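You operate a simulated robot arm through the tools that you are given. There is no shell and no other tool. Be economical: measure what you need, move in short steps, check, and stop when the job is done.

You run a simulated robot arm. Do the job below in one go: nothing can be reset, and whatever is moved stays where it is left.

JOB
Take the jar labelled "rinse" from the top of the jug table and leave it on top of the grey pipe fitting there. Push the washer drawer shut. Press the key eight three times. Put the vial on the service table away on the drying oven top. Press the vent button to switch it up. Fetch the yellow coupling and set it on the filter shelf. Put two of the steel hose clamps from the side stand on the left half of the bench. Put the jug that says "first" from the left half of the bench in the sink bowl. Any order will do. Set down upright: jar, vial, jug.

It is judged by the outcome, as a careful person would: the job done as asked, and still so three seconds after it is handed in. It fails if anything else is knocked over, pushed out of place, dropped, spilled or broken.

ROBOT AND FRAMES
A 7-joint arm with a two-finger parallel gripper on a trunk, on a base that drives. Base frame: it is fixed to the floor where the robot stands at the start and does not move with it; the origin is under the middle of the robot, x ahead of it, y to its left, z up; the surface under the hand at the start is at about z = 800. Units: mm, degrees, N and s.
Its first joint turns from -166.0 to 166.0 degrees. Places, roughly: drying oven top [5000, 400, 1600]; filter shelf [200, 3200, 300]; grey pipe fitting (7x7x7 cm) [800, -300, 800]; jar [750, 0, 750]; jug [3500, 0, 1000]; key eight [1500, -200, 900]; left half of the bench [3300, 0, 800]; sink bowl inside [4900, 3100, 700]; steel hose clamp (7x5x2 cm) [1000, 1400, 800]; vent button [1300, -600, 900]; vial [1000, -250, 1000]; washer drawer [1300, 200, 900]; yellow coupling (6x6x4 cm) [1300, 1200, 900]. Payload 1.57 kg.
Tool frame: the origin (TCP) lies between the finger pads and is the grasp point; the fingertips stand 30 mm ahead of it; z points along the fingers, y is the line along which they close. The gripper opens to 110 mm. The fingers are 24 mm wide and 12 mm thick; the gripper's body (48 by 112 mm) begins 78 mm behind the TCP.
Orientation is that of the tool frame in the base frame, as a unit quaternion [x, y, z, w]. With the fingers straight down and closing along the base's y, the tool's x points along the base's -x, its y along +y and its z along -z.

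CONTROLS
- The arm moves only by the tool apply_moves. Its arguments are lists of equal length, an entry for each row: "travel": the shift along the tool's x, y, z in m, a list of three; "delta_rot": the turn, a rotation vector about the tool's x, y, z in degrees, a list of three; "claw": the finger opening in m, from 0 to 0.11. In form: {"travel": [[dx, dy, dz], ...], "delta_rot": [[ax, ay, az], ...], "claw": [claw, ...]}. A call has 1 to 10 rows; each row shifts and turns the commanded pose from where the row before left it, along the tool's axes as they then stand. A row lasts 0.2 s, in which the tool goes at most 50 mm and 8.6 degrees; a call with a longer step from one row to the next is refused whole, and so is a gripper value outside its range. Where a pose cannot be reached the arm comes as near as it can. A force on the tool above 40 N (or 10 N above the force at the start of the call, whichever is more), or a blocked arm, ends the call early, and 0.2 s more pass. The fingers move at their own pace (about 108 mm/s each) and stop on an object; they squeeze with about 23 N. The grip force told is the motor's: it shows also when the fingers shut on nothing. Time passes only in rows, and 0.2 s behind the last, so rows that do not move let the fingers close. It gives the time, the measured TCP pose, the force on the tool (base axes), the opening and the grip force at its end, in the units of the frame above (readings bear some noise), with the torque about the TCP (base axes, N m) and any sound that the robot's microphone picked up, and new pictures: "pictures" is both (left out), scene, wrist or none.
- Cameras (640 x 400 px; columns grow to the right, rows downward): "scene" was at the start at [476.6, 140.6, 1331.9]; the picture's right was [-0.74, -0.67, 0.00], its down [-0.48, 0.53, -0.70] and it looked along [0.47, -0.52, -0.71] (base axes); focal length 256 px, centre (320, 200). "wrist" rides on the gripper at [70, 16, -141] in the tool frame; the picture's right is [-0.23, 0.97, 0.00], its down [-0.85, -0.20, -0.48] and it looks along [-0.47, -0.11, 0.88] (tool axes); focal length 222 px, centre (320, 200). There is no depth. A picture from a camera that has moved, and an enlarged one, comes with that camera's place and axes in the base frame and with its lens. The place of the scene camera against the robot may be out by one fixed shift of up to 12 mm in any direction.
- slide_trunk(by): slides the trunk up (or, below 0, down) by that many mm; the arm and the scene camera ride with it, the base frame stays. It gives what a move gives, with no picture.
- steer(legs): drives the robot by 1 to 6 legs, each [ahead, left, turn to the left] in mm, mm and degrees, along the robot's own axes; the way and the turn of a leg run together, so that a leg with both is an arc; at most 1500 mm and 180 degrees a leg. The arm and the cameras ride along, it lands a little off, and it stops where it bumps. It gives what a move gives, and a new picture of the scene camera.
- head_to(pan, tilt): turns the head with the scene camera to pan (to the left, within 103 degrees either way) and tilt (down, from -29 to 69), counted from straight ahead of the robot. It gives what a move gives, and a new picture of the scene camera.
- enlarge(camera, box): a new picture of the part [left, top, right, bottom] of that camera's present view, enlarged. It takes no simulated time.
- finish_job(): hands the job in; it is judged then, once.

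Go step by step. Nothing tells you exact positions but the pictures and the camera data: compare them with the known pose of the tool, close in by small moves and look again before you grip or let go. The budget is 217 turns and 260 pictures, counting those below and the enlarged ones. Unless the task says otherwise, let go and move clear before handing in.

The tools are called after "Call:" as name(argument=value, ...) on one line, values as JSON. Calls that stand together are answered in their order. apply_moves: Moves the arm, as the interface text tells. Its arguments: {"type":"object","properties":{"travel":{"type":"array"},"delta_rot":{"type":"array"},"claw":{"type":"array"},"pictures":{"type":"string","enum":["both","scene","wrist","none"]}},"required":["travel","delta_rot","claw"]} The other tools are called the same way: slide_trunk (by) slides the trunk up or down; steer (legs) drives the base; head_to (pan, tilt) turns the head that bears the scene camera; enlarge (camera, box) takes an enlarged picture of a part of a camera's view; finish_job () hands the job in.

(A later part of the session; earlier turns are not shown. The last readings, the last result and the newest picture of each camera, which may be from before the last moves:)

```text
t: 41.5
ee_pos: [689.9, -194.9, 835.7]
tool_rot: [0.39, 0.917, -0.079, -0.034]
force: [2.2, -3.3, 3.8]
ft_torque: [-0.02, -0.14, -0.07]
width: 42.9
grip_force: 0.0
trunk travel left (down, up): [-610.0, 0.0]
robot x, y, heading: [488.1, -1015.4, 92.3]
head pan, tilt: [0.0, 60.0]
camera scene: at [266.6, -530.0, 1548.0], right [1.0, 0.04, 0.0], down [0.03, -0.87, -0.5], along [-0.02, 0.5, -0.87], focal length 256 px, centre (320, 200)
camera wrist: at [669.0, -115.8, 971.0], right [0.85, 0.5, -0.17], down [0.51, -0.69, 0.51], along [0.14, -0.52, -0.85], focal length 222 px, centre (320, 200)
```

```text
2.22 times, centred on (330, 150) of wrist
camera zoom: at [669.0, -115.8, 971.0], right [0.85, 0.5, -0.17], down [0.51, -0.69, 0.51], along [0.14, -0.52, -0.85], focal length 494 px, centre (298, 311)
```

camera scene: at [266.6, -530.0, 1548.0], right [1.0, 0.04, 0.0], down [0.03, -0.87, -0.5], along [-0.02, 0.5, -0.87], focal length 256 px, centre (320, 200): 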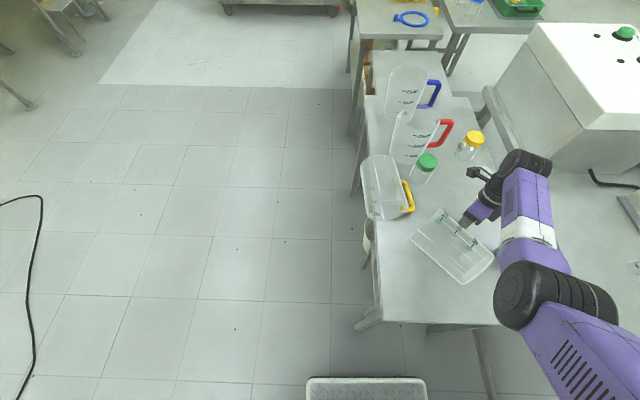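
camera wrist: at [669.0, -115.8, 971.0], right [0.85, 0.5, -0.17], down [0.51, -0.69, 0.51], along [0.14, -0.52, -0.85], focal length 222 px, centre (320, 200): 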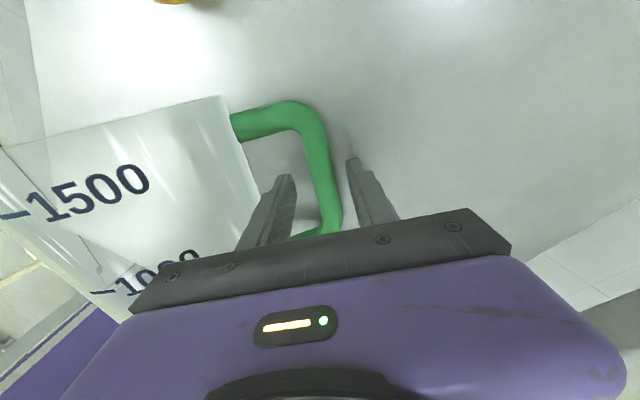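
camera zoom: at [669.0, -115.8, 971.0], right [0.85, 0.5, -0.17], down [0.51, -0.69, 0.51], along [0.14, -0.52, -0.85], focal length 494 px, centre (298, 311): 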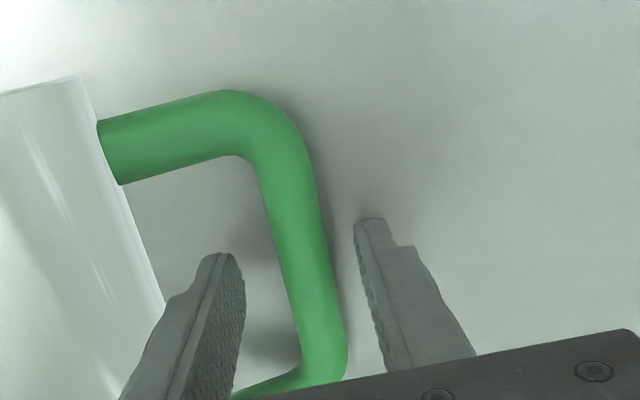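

Fingers straddle the bar; close.

Call:
apply_moves(travel=[[0, 0, 0], [0, 0, 0], [0, 0, 0], [0, 0, 0]], delta_rot=[[0, 0, 0], [0, 0, 0], [0, 0, 0], [0, 0, 0]], claw=[0.0, 0.0, 0.0, 0.0], pictures="none")

Call:
apply_moves(travel=[[0, 0, -0.02], [0, 0, -0.02], [0, 0, -0.02], [0, 0, -0.02], [0, 0, -0.02], [0, 0, -0.02], [0, 0, 0]], delta_rot=[[0, 0, 0], [0, 0, 0], [0, 0, 0], [0, 0, 0], [0, 0, 0], [0, 0, 0], [0, 0, 0]], claw=[0.0, 0.0, 0.0, 0.0, 0.0, 0.0, 0.0], pictures="both")

```text
t: 42.5
ee_pos: [689.2, -193.2, 834.9]
tool_rot: [0.389, 0.917, -0.081, -0.034]
force: [0.1, -0.9, 0.0]
ft_torque: [0.01, -0.05, -0.06]
width: 18.0
grip_force: 23.5
trunk travel left (down, up): [-610.0, 0.0]
robot x, y, heading: [490.9, -1017.3, 91.8]
head pan, tilt: [0.0, 60.0]
```

```text
t: 44.1
ee_pos: [704.0, -180.4, 953.5]
tool_rot: [0.39, 0.917, -0.08, -0.035]
force: [-1.1, -0.4, 0.9]
ft_torque: [-0.03, 0.01, 0.0]
width: 0.0
grip_force: 21.8
trunk travel left (down, up): [-610.0, 0.0]
robot x, y, heading: [488.7, -1016.9, 91.7]
head pan, tilt: [0.0, 60.0]
camera scene: at [266.6, -529.8, 1547.9], right [1.0, 0.04, 0.0], down [0.03, -0.87, -0.5], along [-0.02, 0.5, -0.87], focal length 256 px, centre (320, 200)
camera wrist: at [682.7, -102.0, 1089.3], right [0.85, 0.5, -0.17], down [0.51, -0.69, 0.51], along [0.14, -0.52, -0.85], focal length 222 px, centre (320, 200)
```

scene: 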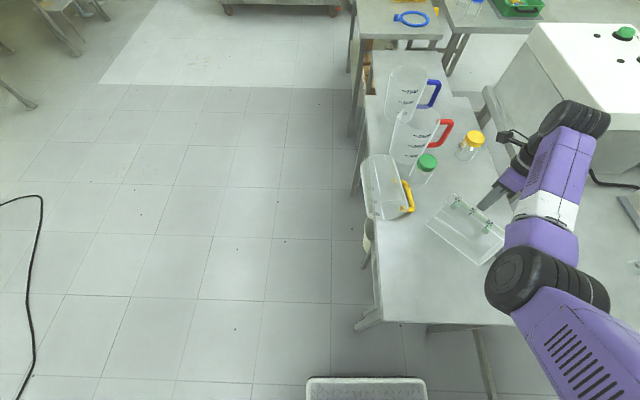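
wrist: 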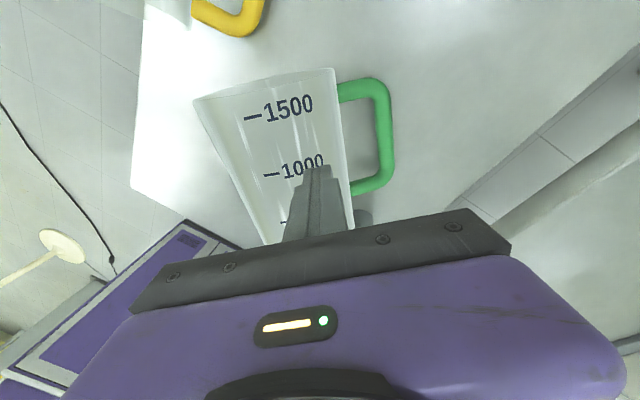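

The bar slipped out of the fingertips. Let me see how it lies now.

Call:
enlarge(camera="scene", box=[400, 150, 560, 290])

Call:
enlarge(camera="wrist", box=[180, 50, 440, 240])

```text
2.86 times, centred on (480, 220) of scene
camera zoom: at [266.6, -529.8, 1547.9], right [1.0, 0.04, 0.0], down [0.03, -0.87, -0.5], along [-0.02, 0.5, -0.87], focal length 730 px, centre (-137, 143)
```

zoom: 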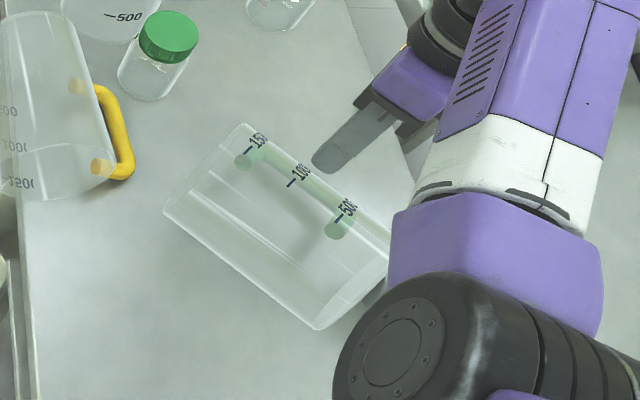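

```text
2.11 times, centred on (310, 145) of wrist
camera zoom: at [682.7, -102.0, 1089.3], right [0.85, 0.5, -0.17], down [0.51, -0.69, 0.51], along [0.14, -0.52, -0.85], focal length 468 px, centre (341, 316)
```

zoom: 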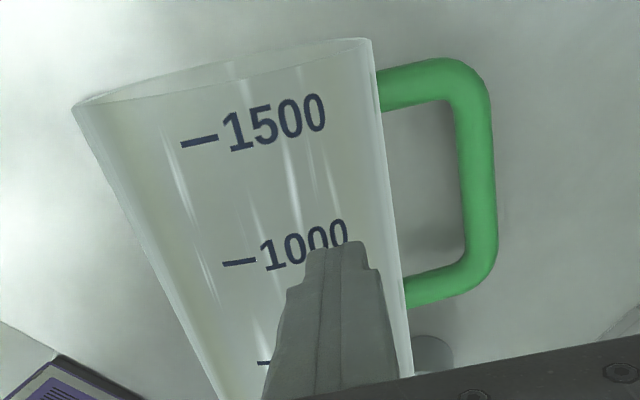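

Bar now at ≈ (743, −147, 808). Retry with less lean and deeper.

Call:
apply_moves(travel=[[0, 0.021, -0.004], [-0.002, 0.021, -0.004], [-0.001, 0.021, -0.003], [0, 0, 0.04], [0, 0, 0.04], [0, 0, 0]], delta_rot=[[0, 0, 0], [0, 0, 0], [-5, 0, 0], [0, 0, 0], [0, 0, 0], [0, 0, 0]], claw=[0.042, 0.042, 0.042, 0.042, 0.042, 0.042], pictures="wrist")

Call:
enlarge(camera="wrist", box=[180, 50, 460, 240])

```text
t: 45.5
ee_pos: [745.8, -140.9, 872.9]
tool_rot: [0.39, 0.92, -0.039, -0.016]
force: [0.8, 0.6, -0.6]
ft_torque: [0.0, -0.02, 0.05]
width: 42.1
grip_force: 0.1
trunk travel left (down, up): [-610.0, 0.0]
robot x, y, heading: [489.2, -1018.0, 92.2]
head pan, tilt: [0.0, 60.0]
camera wrist: at [717.5, -71.3, 1012.1], right [0.86, 0.51, -0.08], down [0.48, -0.72, 0.49], along [0.19, -0.46, -0.87], focal length 222 px, centre (320, 200)
```

wrist: 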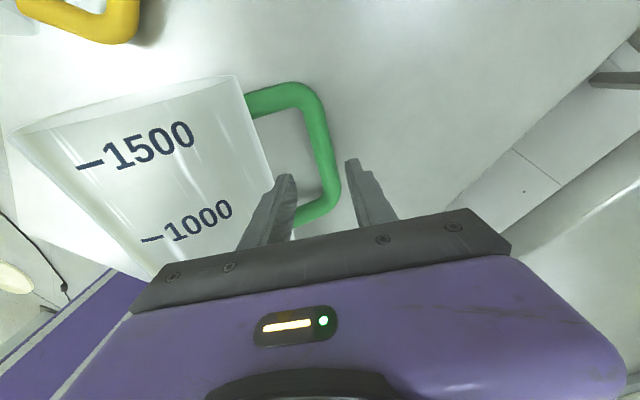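

```text
2.11 times, centred on (320, 145) of wrist
camera zoom: at [717.5, -71.3, 1012.1], right [0.86, 0.51, -0.08], down [0.48, -0.72, 0.49], along [0.19, -0.46, -0.87], focal length 468 px, centre (320, 316)
```

zoom: 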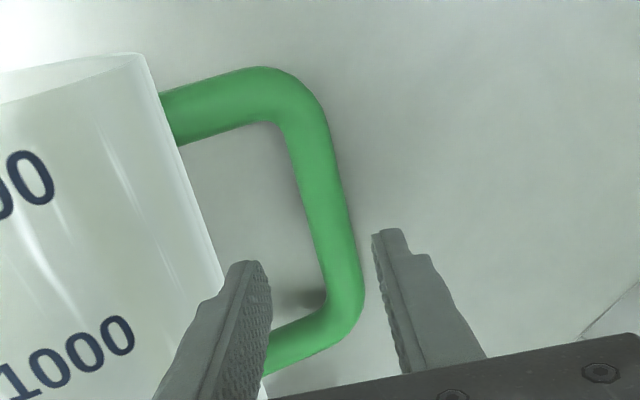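

Shift 20 mm toward bar middle and descend until near the table, then grip.

Call:
apply_moves(travel=[[0.02, 0.003, 0], [0, 0, 0.025], [0, 0, 0.012], [0, 0, 0.005], [0, 0, 0], [0, 0, 0], [0, 0, 0], [0, 0, 0]], delta_rot=[[0, 0, 0], [0, 0, 0], [0, 0, 0], [0, 0, 0], [0, 0, 0], [0, 0, 0], [0, 0, 0], [0, 0, 0]], claw=[0.042, 0.042, 0.042, 0.042, 0.042, 0, 0, 0], pictures="wrist")

Call:
enlarge(camera="wrist", box=[180, 50, 460, 240])

```text
t: 47.3
ee_pos: [725.6, -146.2, 841.1]
tool_rot: [0.39, 0.92, -0.041, -0.017]
force: [-0.7, 0.4, 0.0]
ft_torque: [0.03, -0.02, -0.07]
width: 18.3
grip_force: 23.4
out of reach, approached as far as the arm can: row 1, 2, 3
trunk travel left (down, up): [-610.0, 0.0]
robot x, y, heading: [488.0, -1017.1, 91.7]
head pan, tilt: [0.0, 60.0]
camera wrist: at [697.7, -76.8, 979.8], right [0.86, 0.51, -0.08], down [0.48, -0.72, 0.49], along [0.19, -0.46, -0.87], focal length 222 px, centre (320, 200)
```

wrist: 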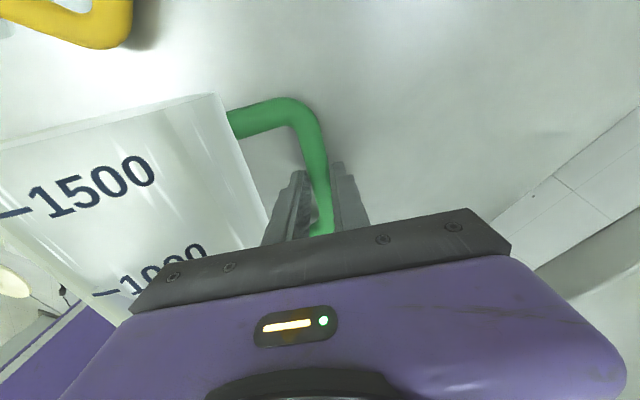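

```text
2.11 times, centred on (320, 145) of wrist
camera zoom: at [697.7, -76.8, 979.8], right [0.86, 0.51, -0.08], down [0.48, -0.72, 0.49], along [0.19, -0.46, -0.87], focal length 468 px, centre (320, 316)
```

zoom: 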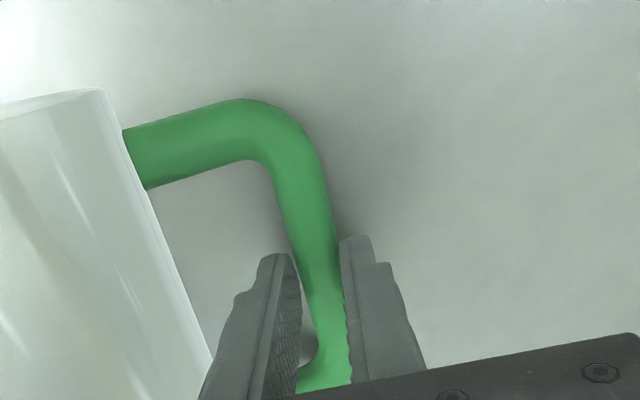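

Gripped too shallow because of reach. I'll release, lift, and drive 120 mm closer.

Call:
apply_moves(travel=[[0, 0, 0], [0, 0, 0], [0, 0, -0.04], [0, 0, -0.04], [0, 0, -0.04], [0, 0, -0.04], [0, 0, 0]], delta_rot=[[0, 0, 0], [0, 0, 0], [0, 0, 0], [0, 0, 0], [0, 0, 0], [0, 0, 0], [0, 0, 0]], claw=[0.05, 0.05, 0.05, 0.05, 0.05, 0.05, 0.05], pictures="none")

Call:
steer(legs=[[120, 0, 0]])

```text
t: 48.9
ee_pos: [736.9, -135.2, 1002.1]
tool_rot: [0.39, 0.92, -0.039, -0.017]
force: [0.7, -0.4, -0.1]
ft_torque: [0.01, -0.01, 0.0]
width: 49.9
grip_force: 0.1
trunk travel left (down, up): [-610.0, 0.0]
robot x, y, heading: [489.5, -1018.2, 92.1]
head pan, tilt: [0.0, 60.0]
```

```text
t: 50.2
ee_pos: [737.1, -18.6, 1002.4]
tool_rot: [0.392, 0.919, -0.039, -0.017]
force: [0.9, -0.6, 0.7]
ft_torque: [0.06, -0.02, 0.0]
width: 50.0
grip_force: 0.2
trunk travel left (down, up): [-610.0, 0.0]
robot x, y, heading: [486.2, -897.9, 92.1]
head pan, tilt: [0.0, 60.0]
camera scene: at [263.8, -411.2, 1548.0], right [1.0, 0.03, 0.0], down [0.03, -0.87, -0.5], along [-0.02, 0.5, -0.87], focal length 256 px, centre (320, 200)
```

scene: 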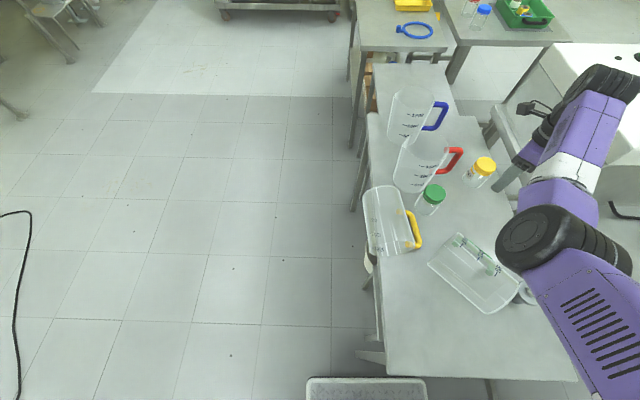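

Call:
apply_moves(travel=[[-0.0232, -0.0278, 0], [-0.0232, -0.0278, 0], [-0.0232, -0.0278, 0], [0, 0, 0.035], [0, 0, 0.035], [0, 0, 0.035], [0, 0, 0.03], [0, 0, 0]], delta_rot=[[0, 0, 0], [0, 0, 0], [0, 0, 0], [0, 0, 0], [0, 0, 0], [0, 0, 0], [0, 0, 0], [0, 0, 0]], claw=[0.046, 0.046, 0.046, 0.046, 0.046, 0.046, 0.046, 0.046], pictures="wrist")

Call:
enlarge(camera="wrist", box=[180, 50, 460, 240])

```text
t: 52.0
ee_pos: [715.0, -135.6, 873.7]
tool_rot: [0.392, 0.919, -0.04, -0.017]
force: [0.3, -0.6, 0.0]
ft_torque: [-0.01, -0.01, -0.03]
width: 46.3
grip_force: 0.1
trunk travel left (down, up): [-610.0, 0.0]
robot x, y, heading: [483.3, -897.9, 91.8]
head pan, tilt: [0.0, 60.0]
camera wrist: at [686.7, -65.4, 1011.7], right [0.86, 0.51, -0.08], down [0.48, -0.73, 0.49], along [0.19, -0.46, -0.87], focal length 222 px, centre (320, 200)
```

wrist: 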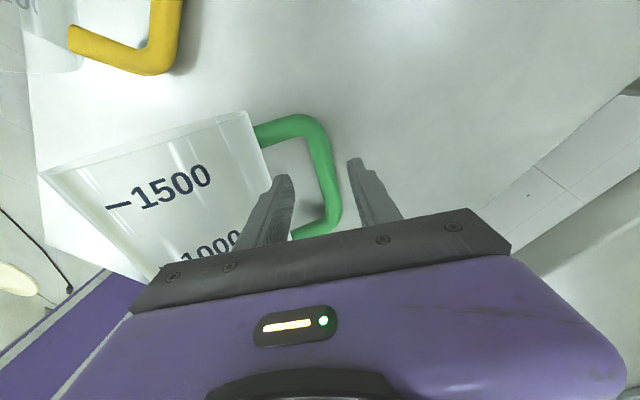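

```text
2.11 times, centred on (320, 145) of wrist
camera zoom: at [686.7, -65.4, 1011.7], right [0.86, 0.51, -0.08], down [0.48, -0.73, 0.49], along [0.19, -0.46, -0.87], focal length 468 px, centre (320, 316)
```

zoom: 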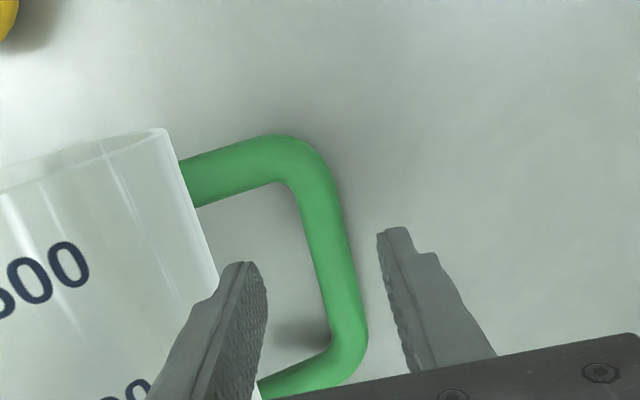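

Aligned at the bar's middle. Descend to TCP z≈830 and grip.

Call:
apply_moves(travel=[[0, 0.003, 0.02], [0, 0, 0.018], [0, 0, 0.006], [0, 0, 0], [0, 0, 0], [0, 0, 0], [0, 0, 0]], delta_rot=[[0, 0, 0], [0, 0, 0], [0, 0, 0], [0, 0, 0], [0, 0, 0], [0, 0, 0], [0, 0, 0]], claw=[0.046, 0.046, 0.046, 0.046, 0, 0, 0], pictures="none")

```text
t: 53.6
ee_pos: [714.3, -134.8, 831.8]
tool_rot: [0.392, 0.919, -0.038, -0.017]
force: [8.7, 10.5, 15.5]
ft_torque: [0.46, -0.42, 0.09]
width: 18.3
grip_force: 22.9
trunk travel left (down, up): [-610.0, 0.0]
robot x, y, heading: [480.3, -899.2, 91.8]
head pan, tilt: [0.0, 60.0]
```

Call:
apply_moves(travel=[[0, 0, -0.01], [0, 0, -0.015], [0, 0, -0.015], [0, 0, 0]], delta_rot=[[0, 0, 0], [0, 0, 0], [0, 0, 0], [0, 0, 0]], claw=[0, 0, 0, 0], pictures="both")

```text
t: 54.6
ee_pos: [715.7, -133.2, 868.9]
tool_rot: [0.391, 0.919, -0.04, -0.018]
force: [-0.7, -0.4, -0.4]
ft_torque: [0.17, 0.0, 0.02]
width: 18.5
grip_force: 23.5
trunk travel left (down, up): [-610.0, 0.0]
robot x, y, heading: [484.0, -900.6, 92.1]
head pan, tilt: [0.0, 60.0]
camera scene: at [263.8, -410.9, 1547.8], right [1.0, 0.03, 0.0], down [0.03, -0.87, -0.5], along [-0.02, 0.5, -0.87], focal length 256 px, centre (320, 200)
camera wrist: at [687.8, -63.1, 1008.1], right [0.86, 0.51, -0.09], down [0.48, -0.73, 0.49], along [0.19, -0.46, -0.87], focal length 222 px, centre (320, 200)
```

scene: 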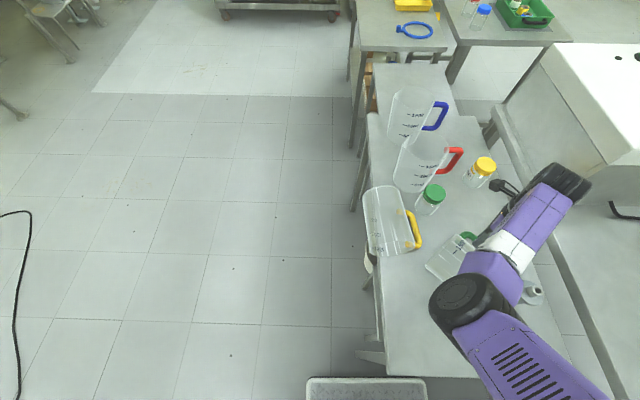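
wrist: 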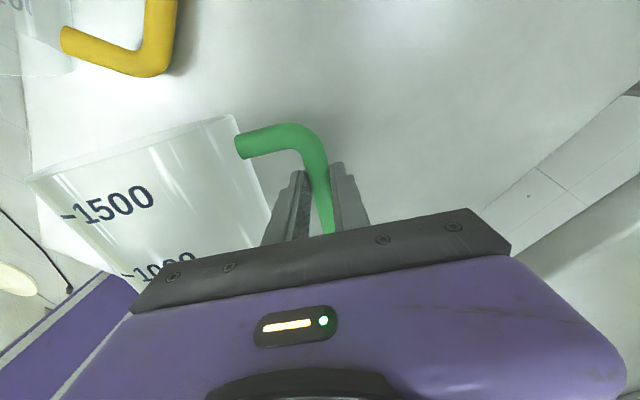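

The jug is held and light. Lift further.

Call:
apply_moves(travel=[[0, 0, -0.025], [0, 0, -0.025], [0, 0, -0.025], [0, 0, -0.025], [0, 0, -0.025], [0, 0, -0.025], [0, 0, 0]], delta_rot=[[0, 0, 0], [0, 0, 0], [0, 0, 0], [0, 0, 0], [0, 0, 0], [0, 0, 0], [0, 0, 0]], claw=[0, 0, 0, 0, 0, 0, 0], pictures="both")

```text
t: 56.2
ee_pos: [728.0, -124.0, 1018.4]
tool_rot: [0.391, 0.919, -0.04, -0.018]
force: [0.7, -0.9, -1.0]
ft_torque: [-0.01, 0.0, 0.02]
width: 0.0
grip_force: 21.6
trunk travel left (down, up): [-610.0, 0.0]
robot x, y, heading: [486.5, -901.3, 91.9]
head pan, tilt: [0.0, 60.0]
camera scene: at [263.8, -410.9, 1547.8], right [1.0, 0.03, 0.0], down [0.03, -0.87, -0.5], along [-0.02, 0.5, -0.87], focal length 256 px, centre (320, 200)
camera wrist: at [699.3, -53.3, 1158.6], right [0.86, 0.51, -0.08], down [0.48, -0.73, 0.49], along [0.19, -0.46, -0.87], focal length 222 px, centre (320, 200)
```

scene: 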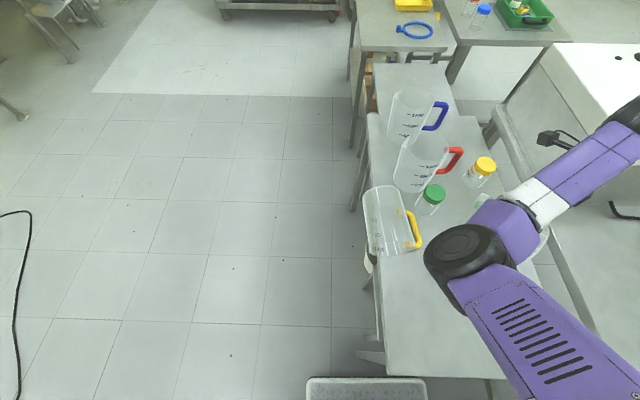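
wrist: 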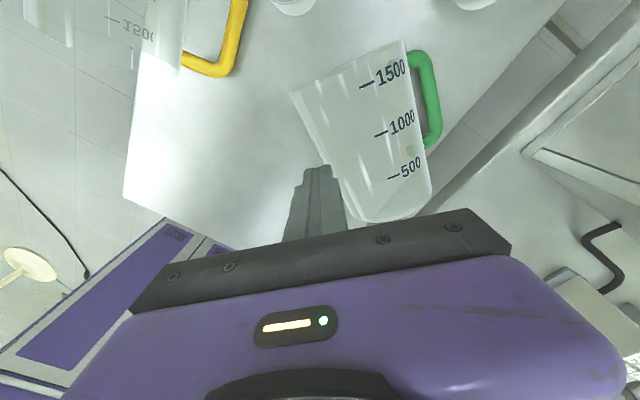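

The handle grip is unreliable. Better: pinch the rim wall from the mouth side. Yellow's mouth faces me, so do that one first. Raise, back off, reorient the tool to point forward.

Call:
apply_moves(travel=[[0, 0, -0.045], [0, 0, -0.045], [0, 0, -0.045], [0, 0, -0.045], [0, 0, 0], [0, 0, 0], [0, 0, 0], [0, 0, 0], [0, 0, 0], [0, 0, 0]], delta_rot=[[-5, 0, 0], [0, 0, 0], [0, 0, 0], [0, 0, 0], [0, 0, -8], [0, 0, -8], [0, 0, -8], [0, 0, -8], [0, 0, -8], [0, 0, -6]], claw=[0.06, 0.06, 0.06, 0.06, 0.06, 0.06, 0.06, 0.06, 0.06, 0.06], pictures="none")

Call:
steer(legs=[[-230, 0, -2]])

Call:
enlarge(camera="wrist", box=[0, 0, 640, 400])

```text
t: 58.4
ee_pos: [729.8, -120.4, 1199.6]
tool_rot: [0.0, 1.0, 0.0, 0.001]
force: [0.7, -0.2, 0.6]
ft_torque: [0.01, -0.04, 0.01]
width: 60.0
grip_force: 0.0
trunk travel left (down, up): [-610.0, 0.0]
robot x, y, heading: [486.7, -901.3, 92.2]
head pan, tilt: [0.0, 60.0]
```

```text
t: 60.1
ee_pos: [761.4, -358.1, 1198.9]
tool_rot: [0.02, 1.0, 0.0, 0.0]
force: [0.2, -0.2, -0.8]
ft_torque: [0.0, 0.01, 0.01]
width: 59.8
grip_force: 0.0
trunk travel left (down, up): [-610.0, 0.0]
robot x, y, heading: [488.5, -1128.3, 90.0]
head pan, tilt: [0.0, 60.0]
camera scene: at [284.7, -631.8, 1547.7], right [1.0, 0.0, 0.0], down [0.0, -0.87, -0.5], along [0.0, 0.5, -0.87], focal length 256 px, centre (320, 200)
```

scene: 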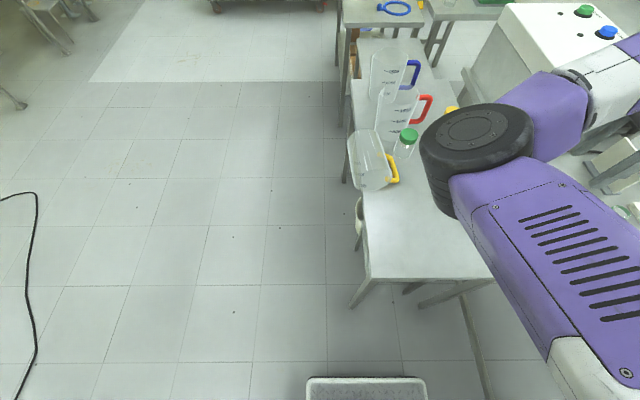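

```text
1.00 times, centred on (320, 200) of wrist (not enlarged: the box is as wide or as high as the picture)
camera zoom: at [691.6, -338.8, 1340.4], right [0.26, 0.96, 0.0], down [0.85, -0.23, 0.48], along [0.46, -0.13, -0.88], focal length 222 px, centre (320, 200)
```

zoom: 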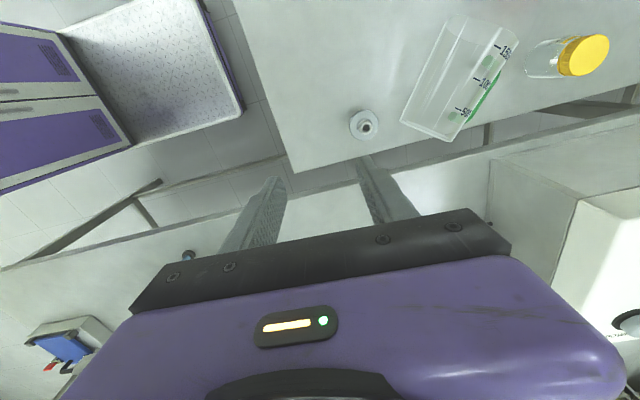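

Good overview: the fitting is upright and unmoved, green jug lies near the far edge. Now bring the tool in front of the yellow jug's mouth and pitch it to point forward.

Call:
apply_moves(travel=[[0.039, 0, 0.01], [0.039, 0, 0.01], [0.039, 0, 0.01], [0.039, 0, 0.01], [0.039, 0, 0.01], [0.039, 0, 0.01], [0.039, 0, 0.01], [0.039, 0, 0.01]], delta_rot=[[0, 0, 0], [0, 0, 0], [0, 0, 0], [0, 0, 0], [0, 0, 0], [0, 0, 0], [0, 0, -2], [0, 0, 0]], claw=[0.06, 0.06, 0.06, 0.06, 0.06, 0.06, 0.06, 0.06], pictures="none")

Call:
apply_moves(travel=[[0, 0, 0], [0, 0, 0], [0, 0, 0], [0, 0, 0], [0, 0, 0], [0, 0, 0], [0, 0, 0], [0, 0, 0], [0, 0, 0], [0, 0, 0]], delta_rot=[[-7.8, 0, 0], [-7.8, 0, 0], [-7.8, 0, 0], [-7.8, 0, 0], [-7.8, 0, 0], [-7.8, 0, 0], [-7.8, 0, 0], [-7.8, 0, 0], [-7.8, 0, 0], [-7.8, 0, 0]], claw=[0.06, 0.06, 0.06, 0.06, 0.06, 0.06, 0.06, 0.06, 0.06, 0.06], pictures="both")

```text
t: 61.9
ee_pos: [451.8, -347.0, 1118.7]
tool_rot: [0.003, 1.0, 0.0, 0.0]
force: [-0.2, 1.2, -0.3]
ft_torque: [-0.05, 0.03, 0.0]
width: 59.9
grip_force: 0.1
trunk travel left (down, up): [-610.0, 0.0]
robot x, y, heading: [489.3, -1128.6, 89.7]
head pan, tilt: [0.0, 60.0]
```

```text
t: 64.1
ee_pos: [449.6, -347.0, 1119.2]
tool_rot: [0.001, 0.776, 0.63, 0.002]
force: [-0.9, 0.5, -0.5]
ft_torque: [0.04, 0.03, 0.02]
width: 59.6
grip_force: 0.1
trunk travel left (down, up): [-610.0, 0.0]
robot x, y, heading: [483.9, -1128.4, 89.9]
head pan, tilt: [0.0, 60.0]
camera scene: at [284.7, -632.0, 1547.8], right [1.0, 0.0, 0.0], down [0.0, -0.87, -0.5], along [0.0, 0.5, -0.87], focal length 256 px, centre (320, 200)
camera wrist: at [378.8, -481.7, 1164.1], right [0.23, 0.2, 0.95], down [0.85, -0.51, -0.1], along [0.47, 0.83, -0.29], focal length 222 px, centre (320, 200)
```

scene: 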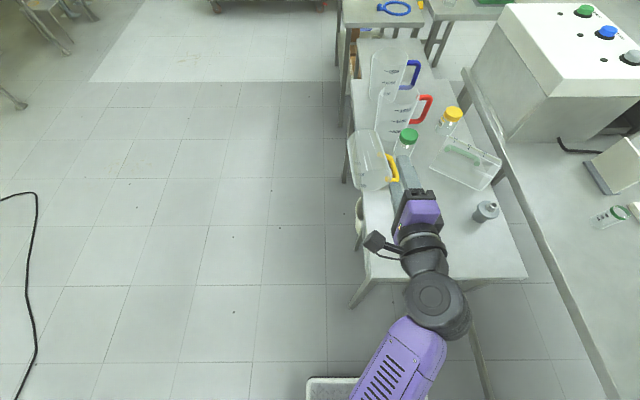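
wrist: 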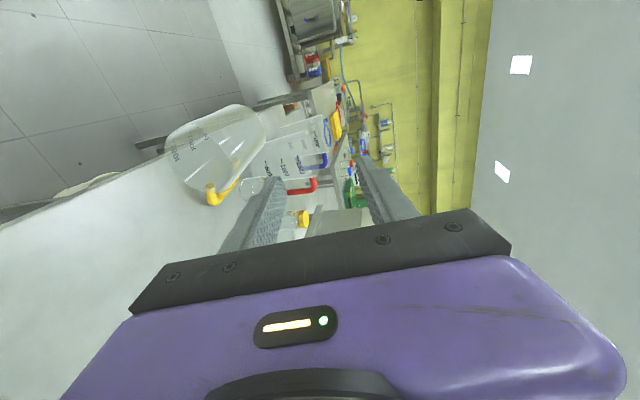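

Call:
enlarge(camera="wrist", box=[130, 80, 330, 230])

Call:
enlarge(camera="scene", box=[330, 100, 450, 210])

```text
2.67 times, centred on (230, 155) of wrist
camera zoom: at [378.8, -481.7, 1164.1], right [0.23, 0.2, 0.95], down [0.85, -0.51, -0.1], along [0.47, 0.83, -0.29], focal length 592 px, centre (560, 320)
```

zoom: 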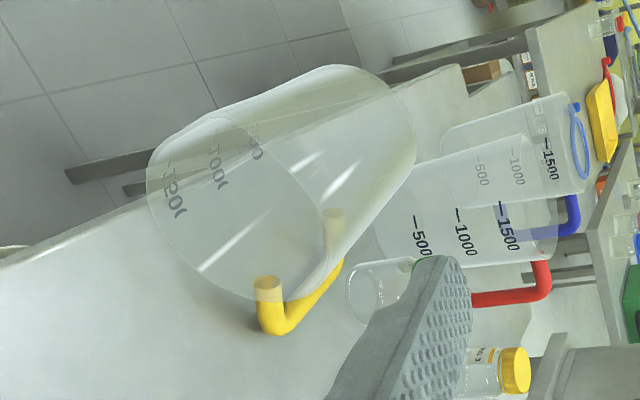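

```text
3.64 times, centred on (390, 155) of scene
camera zoom: at [284.7, -632.0, 1547.8], right [1.0, 0.0, 0.0], down [0.0, -0.87, -0.5], along [0.0, 0.5, -0.87], focal length 930 px, centre (66, 364)
```

zoom: 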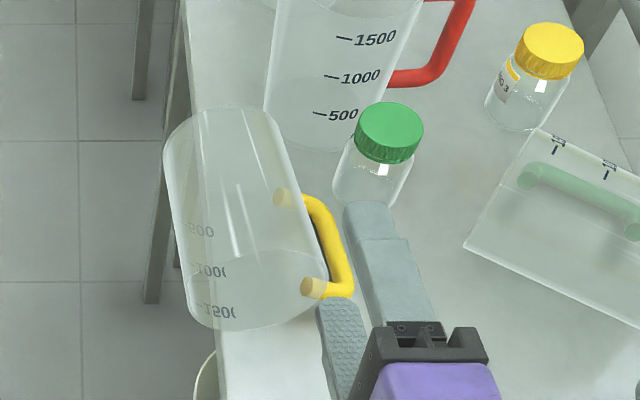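

Rim top ≈ (445, −172, 932), mouth pointing about −82°. Lower and align, then look before inserting.

Call:
apply_moves(travel=[[-0.005, -0.037, 0.0079], [-0.005, -0.037, 0.0079], [-0.005, -0.037, 0.0079], [-0.005, -0.037, 0.0079], [-0.005, -0.037, 0.0079], [0, 0, 0], [0, 0, 0]], delta_rot=[[0, 0, 0], [0, 0, 0], [0, 0, 0], [0, 0, 0], [0, 0, 0], [0, 7.8, -1.7], [0, 0, 0]], claw=[0.06, 0.06, 0.06, 0.06, 0.06, 0.06, 0.06], pictures="both")

Call:
enlarge(camera="scene", box=[330, 100, 450, 210])

```text
t: 65.7
ee_pos: [473.7, -347.3, 930.5]
tool_rot: [-0.054, 0.775, 0.628, -0.042]
force: [0.4, -0.4, -0.5]
ft_torque: [-0.02, -0.04, 0.03]
width: 60.1
grip_force: 0.1
trunk travel left (down, up): [-610.0, 0.0]
robot x, y, heading: [490.3, -1131.5, 89.6]
head pan, tilt: [0.0, 60.0]
camera scene: at [284.7, -632.1, 1547.8], right [1.0, 0.0, 0.0], down [0.0, -0.87, -0.5], along [0.0, 0.5, -0.87], focal length 256 px, centre (320, 200)
camera wrist: at [422.7, -489.7, 975.7], right [0.2, 0.23, 0.95], down [0.92, -0.39, -0.1], along [0.35, 0.89, -0.29], focal length 222 px, centre (320, 200)
```

scene: 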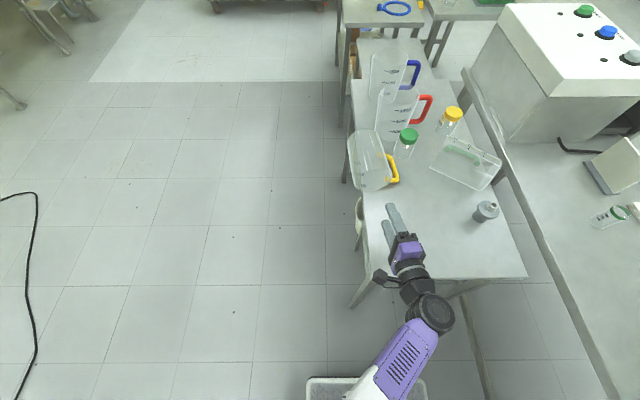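
wrist: 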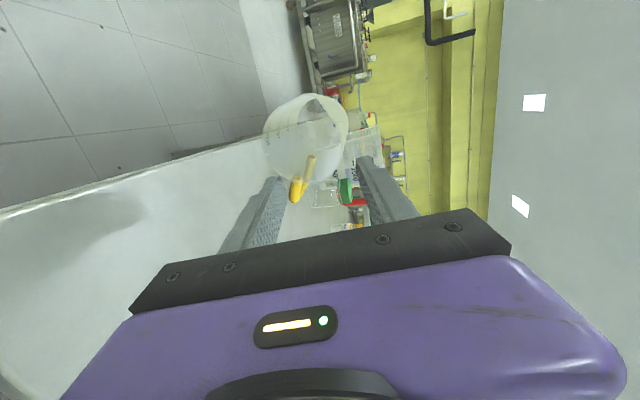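

```text
3.64 times, centred on (390, 155) of scene
camera zoom: at [284.7, -632.1, 1547.8], right [1.0, 0.0, 0.0], down [0.0, -0.87, -0.5], along [0.0, 0.5, -0.87], focal length 930 px, centre (66, 364)
```

zoom: 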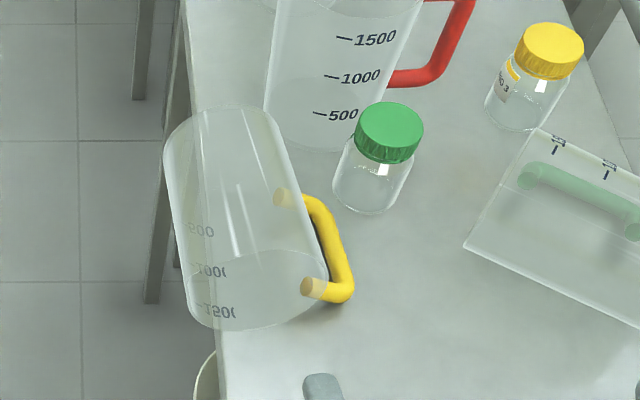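

Raise 40 mm so the slanted approach meets the rim, advance part-way and check.

Call:
apply_moves(travel=[[0, 0.04, -0.008], [0, 0, 0.035], [0, 0, 0.035], [0, 0, 0.035], [0, 0, 0.03], [0, 0, 0]], delta_rot=[[0, 0, 0], [0, 0, 0], [0, 0, 0], [0, 0, 0], [0, 0, 0], [0, 0, 0]], claw=[0.06, 0.06, 0.06, 0.06, 0.06, 0.06], pictures="both")

Call:
enlarge(camera="scene", box=[330, 100, 450, 210])

Call:
enlarge(camera="wrist", box=[180, 60, 420, 220])

```text
t: 67.1
ee_pos: [456.9, -217.6, 945.2]
tool_rot: [-0.054, 0.775, 0.628, -0.042]
force: [0.4, 0.5, 1.3]
ft_torque: [-0.01, -0.03, 0.01]
width: 60.2
grip_force: 0.1
trunk travel left (down, up): [-610.0, 0.0]
robot x, y, heading: [485.8, -1128.6, 89.7]
head pan, tilt: [0.0, 60.0]
camera scene: at [284.7, -632.1, 1547.8], right [1.0, 0.0, 0.0], down [0.0, -0.87, -0.5], along [0.0, 0.5, -0.87], focal length 256 px, centre (320, 200)
camera wrist: at [405.3, -360.2, 990.1], right [0.2, 0.23, 0.95], down [0.92, -0.39, -0.09], along [0.35, 0.89, -0.29], focal length 222 px, centre (320, 200)
```

scene: 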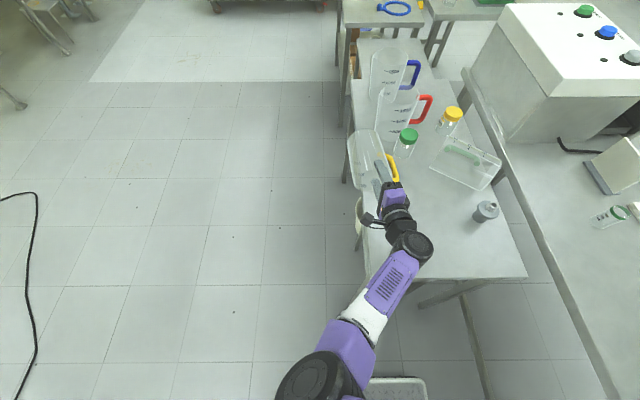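
wrist: 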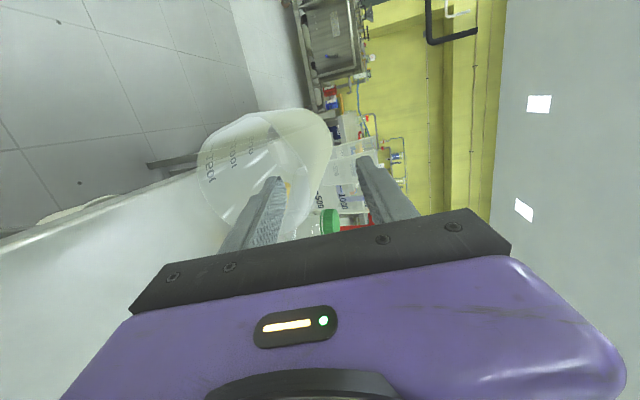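

```text
3.64 times, centred on (390, 155) of scene
camera zoom: at [284.7, -632.1, 1547.8], right [1.0, 0.0, 0.0], down [0.0, -0.87, -0.5], along [0.0, 0.5, -0.87], focal length 930 px, centre (66, 364)
```

zoom: 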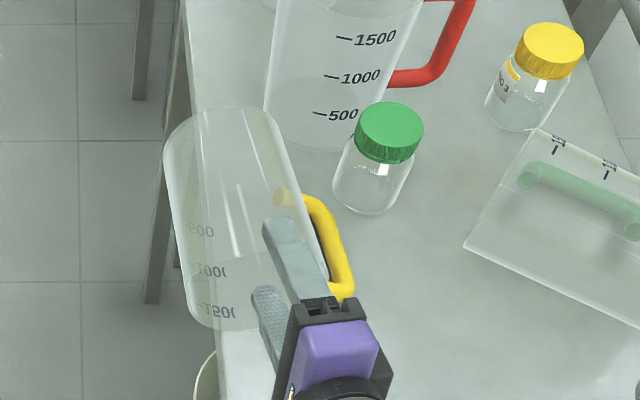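

```text
2.50 times, centred on (300, 140) of wrist
camera zoom: at [405.3, -360.2, 990.1], right [0.2, 0.23, 0.95], down [0.92, -0.39, -0.09], along [0.35, 0.89, -0.29], focal length 555 px, centre (370, 350)
```

zoom: 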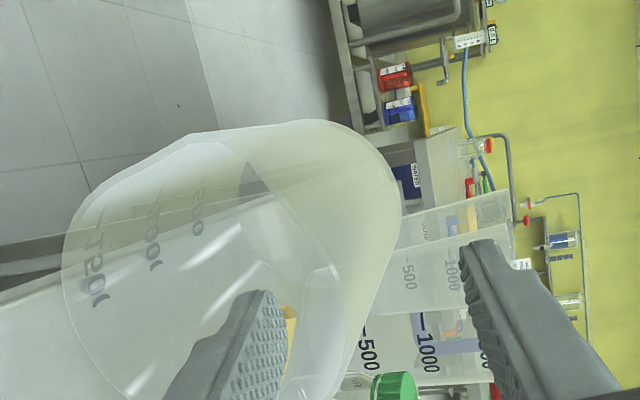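

Wall lies between the fingers. Advance 52 mm and close.

Call:
apply_moves(travel=[[0, 0, 0.026], [0, 0, 0.026], [0, 0, 0], [0, 0, 0], [0, 0, 0], [0, 0, 0]], delta_rot=[[0, 0, 0], [0, 0, 0], [0, 0, 0], [0, 0, 0], [0, 0, 0], [0, 0, 0]], claw=[0.06, 0.06, 0.06, 0.0, 0.0, 0.0], pictures="both")

Call:
enlarge(camera="scene", box=[330, 100, 450, 210])

```text
t: 68.5
ee_pos: [450.3, -165.8, 933.8]
tool_rot: [-0.053, 0.775, 0.628, -0.042]
force: [2.0, 1.4, 3.8]
ft_torque: [0.79, -0.12, -0.03]
width: 7.5
grip_force: 22.8
trunk travel left (down, up): [-610.0, 0.0]
robot x, y, heading: [488.7, -1124.9, 89.7]
head pan, tilt: [0.0, 60.0]
camera scene: at [284.7, -632.2, 1547.9], right [1.0, 0.0, 0.0], down [0.0, -0.87, -0.5], along [0.0, 0.5, -0.87], focal length 256 px, centre (320, 200)
camera wrist: at [397.9, -309.5, 979.1], right [0.2, 0.23, 0.95], down [0.92, -0.39, -0.1], along [0.35, 0.89, -0.29], focal length 222 px, centre (320, 200)
```

scene: 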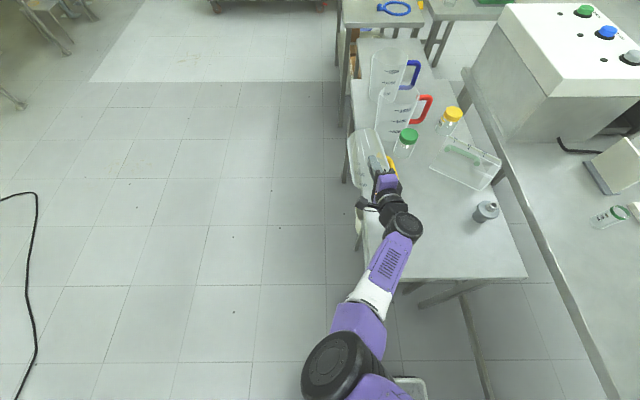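
wrist: 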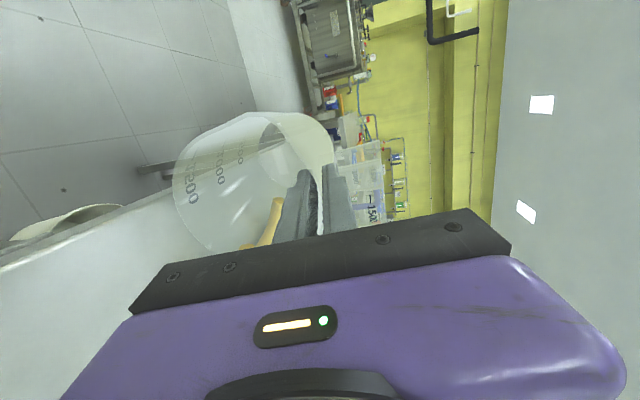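

```text
3.64 times, centred on (390, 155) of scene
camera zoom: at [284.7, -632.2, 1547.9], right [1.0, 0.0, 0.0], down [0.0, -0.87, -0.5], along [0.0, 0.5, -0.87], focal length 930 px, centre (66, 364)
```

zoom: 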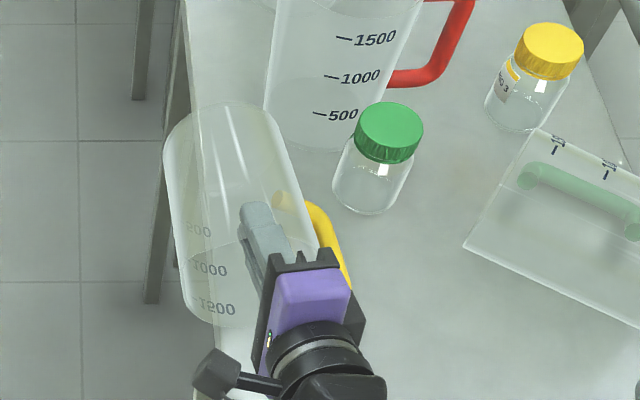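

Wall gripped. Lift straight up.

Call:
apply_moves(travel=[[0, 0.02, -0.004], [0, 0.0245, -0.005], [0, 0.0245, -0.005], [0, 0.0245, -0.005], [0, 0.0245, -0.005], [0, 0, 0]], delta_rot=[[0, 0, 0], [0, 0, 0], [0, 0, 0], [0, 0, 0], [0, 0, 0], [0, 0, 0]], claw=[0, 0, 0, 0, 0, 0], pictures="both")

```text
t: 69.9
ee_pos: [451.0, -164.1, 1052.1]
tool_rot: [-0.053, 0.775, 0.628, -0.043]
force: [-0.6, 0.8, -0.9]
ft_torque: [-0.23, 0.0, -0.01]
width: 5.0
grip_force: 23.2
trunk travel left (down, up): [-610.0, 0.0]
robot x, y, heading: [485.6, -1127.9, 89.6]
head pan, tilt: [0.0, 60.0]
camera scene: at [284.7, -632.0, 1547.8], right [1.0, 0.0, 0.0], down [0.0, -0.87, -0.5], along [0.0, 0.5, -0.87], focal length 256 px, centre (320, 200)
camera wrist: at [398.8, -307.4, 1096.9], right [0.2, 0.23, 0.95], down [0.92, -0.39, -0.1], along [0.35, 0.89, -0.29], focal length 222 px, centre (320, 200)
```

scene: 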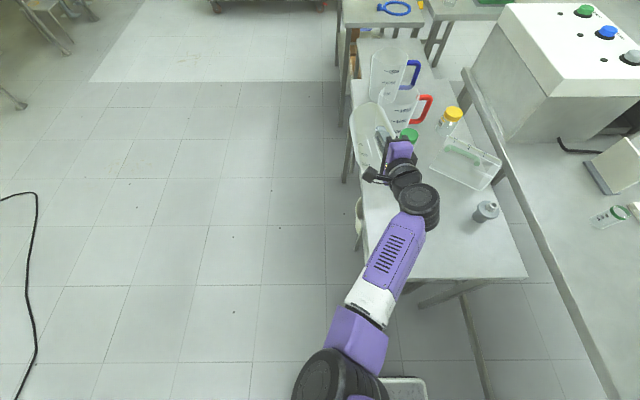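
wrist: 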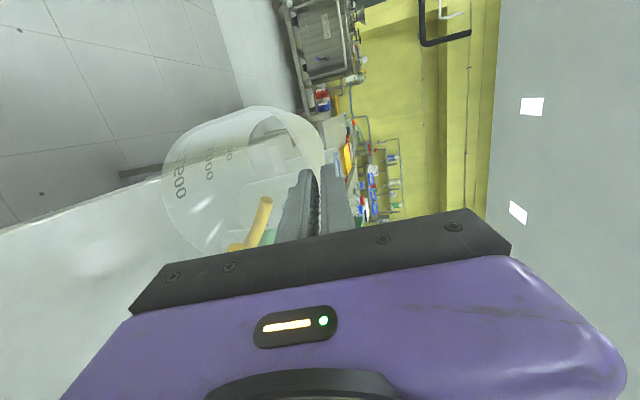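

Securely held. Rotate to upright.

Call:
apply_moves(travel=[[0, 0.035, -0.0075], [0, 0.035, -0.0075], [0, 0, 0], [0, 0, 0], [0, 0, 0], [0, 0, 0], [0, 0, 0], [0, 0, 0], [0, 0, 0], [0, 0, 0]], delta_rot=[[0, 0, 0], [0, 0, 0], [7.8, 0, 0], [7.8, 0, 0], [7.8, 0, 0], [7.8, 0, 0], [7.8, 0, 0], [7.8, 0, 0], [7.8, 0, 0], [7.8, 0, 0]], claw=[0, 0, 0, 0, 0, 0, 0, 0, 0, 0], pictures="none")

Call:
apply_moves(travel=[[0, 0, 0], [0, 0, 0], [0, 0, 0]], delta_rot=[[7.8, 0, 0], [7.8, 0, 0], [0, 0, 0]], claw=[0, 0, 0], pictures="both")

```text
t: 72.1
ee_pos: [449.6, -163.2, 1124.0]
tool_rot: [-0.068, 0.989, 0.135, -0.008]
force: [-0.1, -0.7, -2.0]
ft_torque: [0.07, 0.09, -0.03]
width: 4.8
grip_force: 23.3
trunk travel left (down, up): [-610.0, 0.0]
robot x, y, heading: [483.6, -1123.0, 89.7]
head pan, tilt: [0.0, 60.0]
```

```text
t: 72.9
ee_pos: [449.9, -164.7, 1125.0]
tool_rot: [-0.067, 0.998, -0.001, 0.001]
force: [0.2, -0.4, -2.2]
ft_torque: [0.14, 0.1, -0.01]
width: 5.0
grip_force: 22.4
trunk travel left (down, up): [-610.0, 0.0]
robot x, y, heading: [485.4, -1123.3, 89.9]
head pan, tilt: [0.0, 60.0]
camera scene: at [284.7, -632.0, 1547.8], right [1.0, 0.0, 0.0], down [0.0, -0.87, -0.5], along [0.0, 0.5, -0.87], focal length 256 px, centre (320, 200)
camera wrist: at [377.5, -157.7, 1265.7], right [0.09, 1.0, 0.0], down [0.87, -0.08, 0.48], along [0.48, -0.05, -0.88], focal length 222 px, centre (320, 200)
```

scene: 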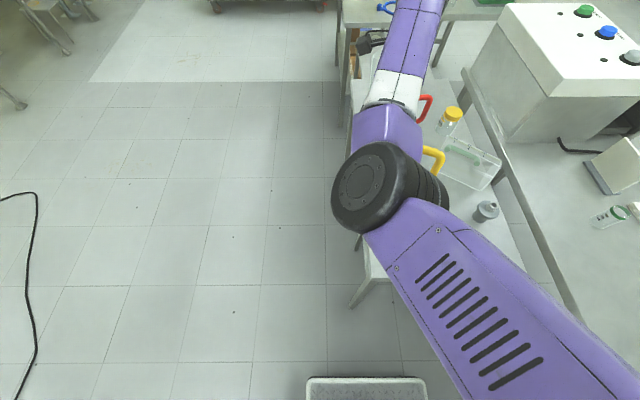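
wrist: 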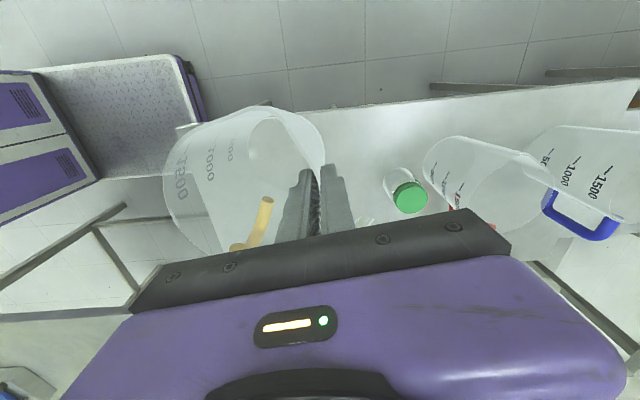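

Jug hangs upright. Move it to a temporary clear spot (centre ≈ 520, −120), turn handle toward +x, lower and check.

Call:
apply_moves(travel=[[-0.0175, 0.032, 0], [-0.0175, 0.032, 0], [-0.0175, 0.032, 0], [0, 0, 0], [0, 0, 0], [0, 0, 0], [0, 0, 0.035], [0, 0, 0.035], [0, 0, 0.035], [0, 0, 0.03]], delta_rot=[[0, 0, 0], [0, 0, 0], [0, 0, 0], [0, 0, -6.7], [0, 0, -6.7], [0, 0, -6.6], [0, 0, 0], [0, 0, 0], [0, 0, 0], [0, 0, 0]], claw=[0, 0, 0, 0, 0, 0, 0, 0, 0, 0], pictures="both")

```text
t: 75.1
ee_pos: [485.6, -119.2, 998.9]
tool_rot: [-0.239, 0.971, 0.0, 0.001]
force: [0.3, -0.5, -1.3]
ft_torque: [0.08, 0.15, 0.01]
width: 5.0
grip_force: 22.8
out of reach, approached as far as the arm can: row 3, 8, 9, 10
trunk travel left (down, up): [-610.0, 0.0]
robot x, y, heading: [490.1, -1130.3, 89.6]
head pan, tilt: [0.0, 60.0]
camera scene: at [284.7, -631.9, 1547.8], right [1.0, 0.0, 0.0], down [0.0, -0.87, -0.5], along [0.0, 0.5, -0.87], focal length 256 px, centre (320, 200)
camera wrist: at [415.7, -137.5, 1140.2], right [-0.25, 0.97, 0.0], down [0.85, 0.22, 0.48], along [0.46, 0.12, -0.88], focal length 222 px, centre (320, 200)
```

scene: 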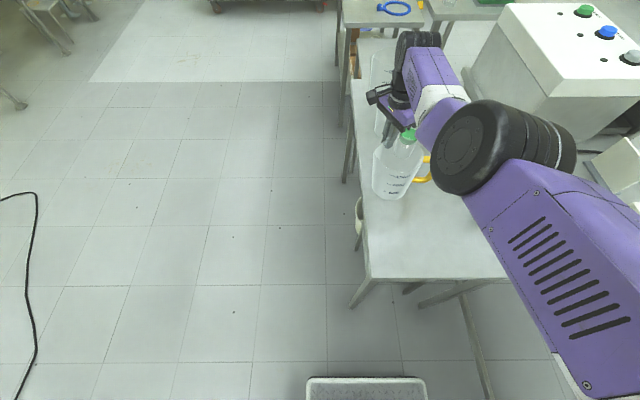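
wrist: 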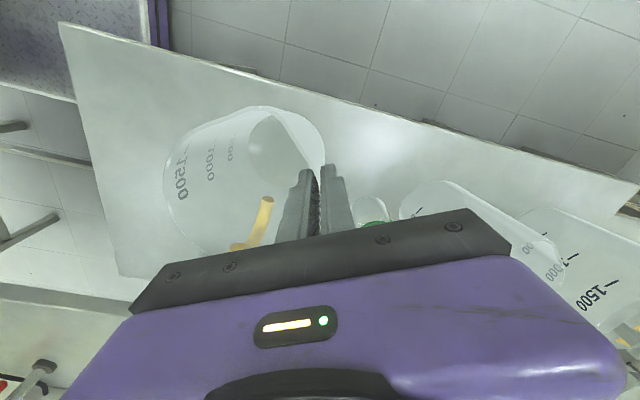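

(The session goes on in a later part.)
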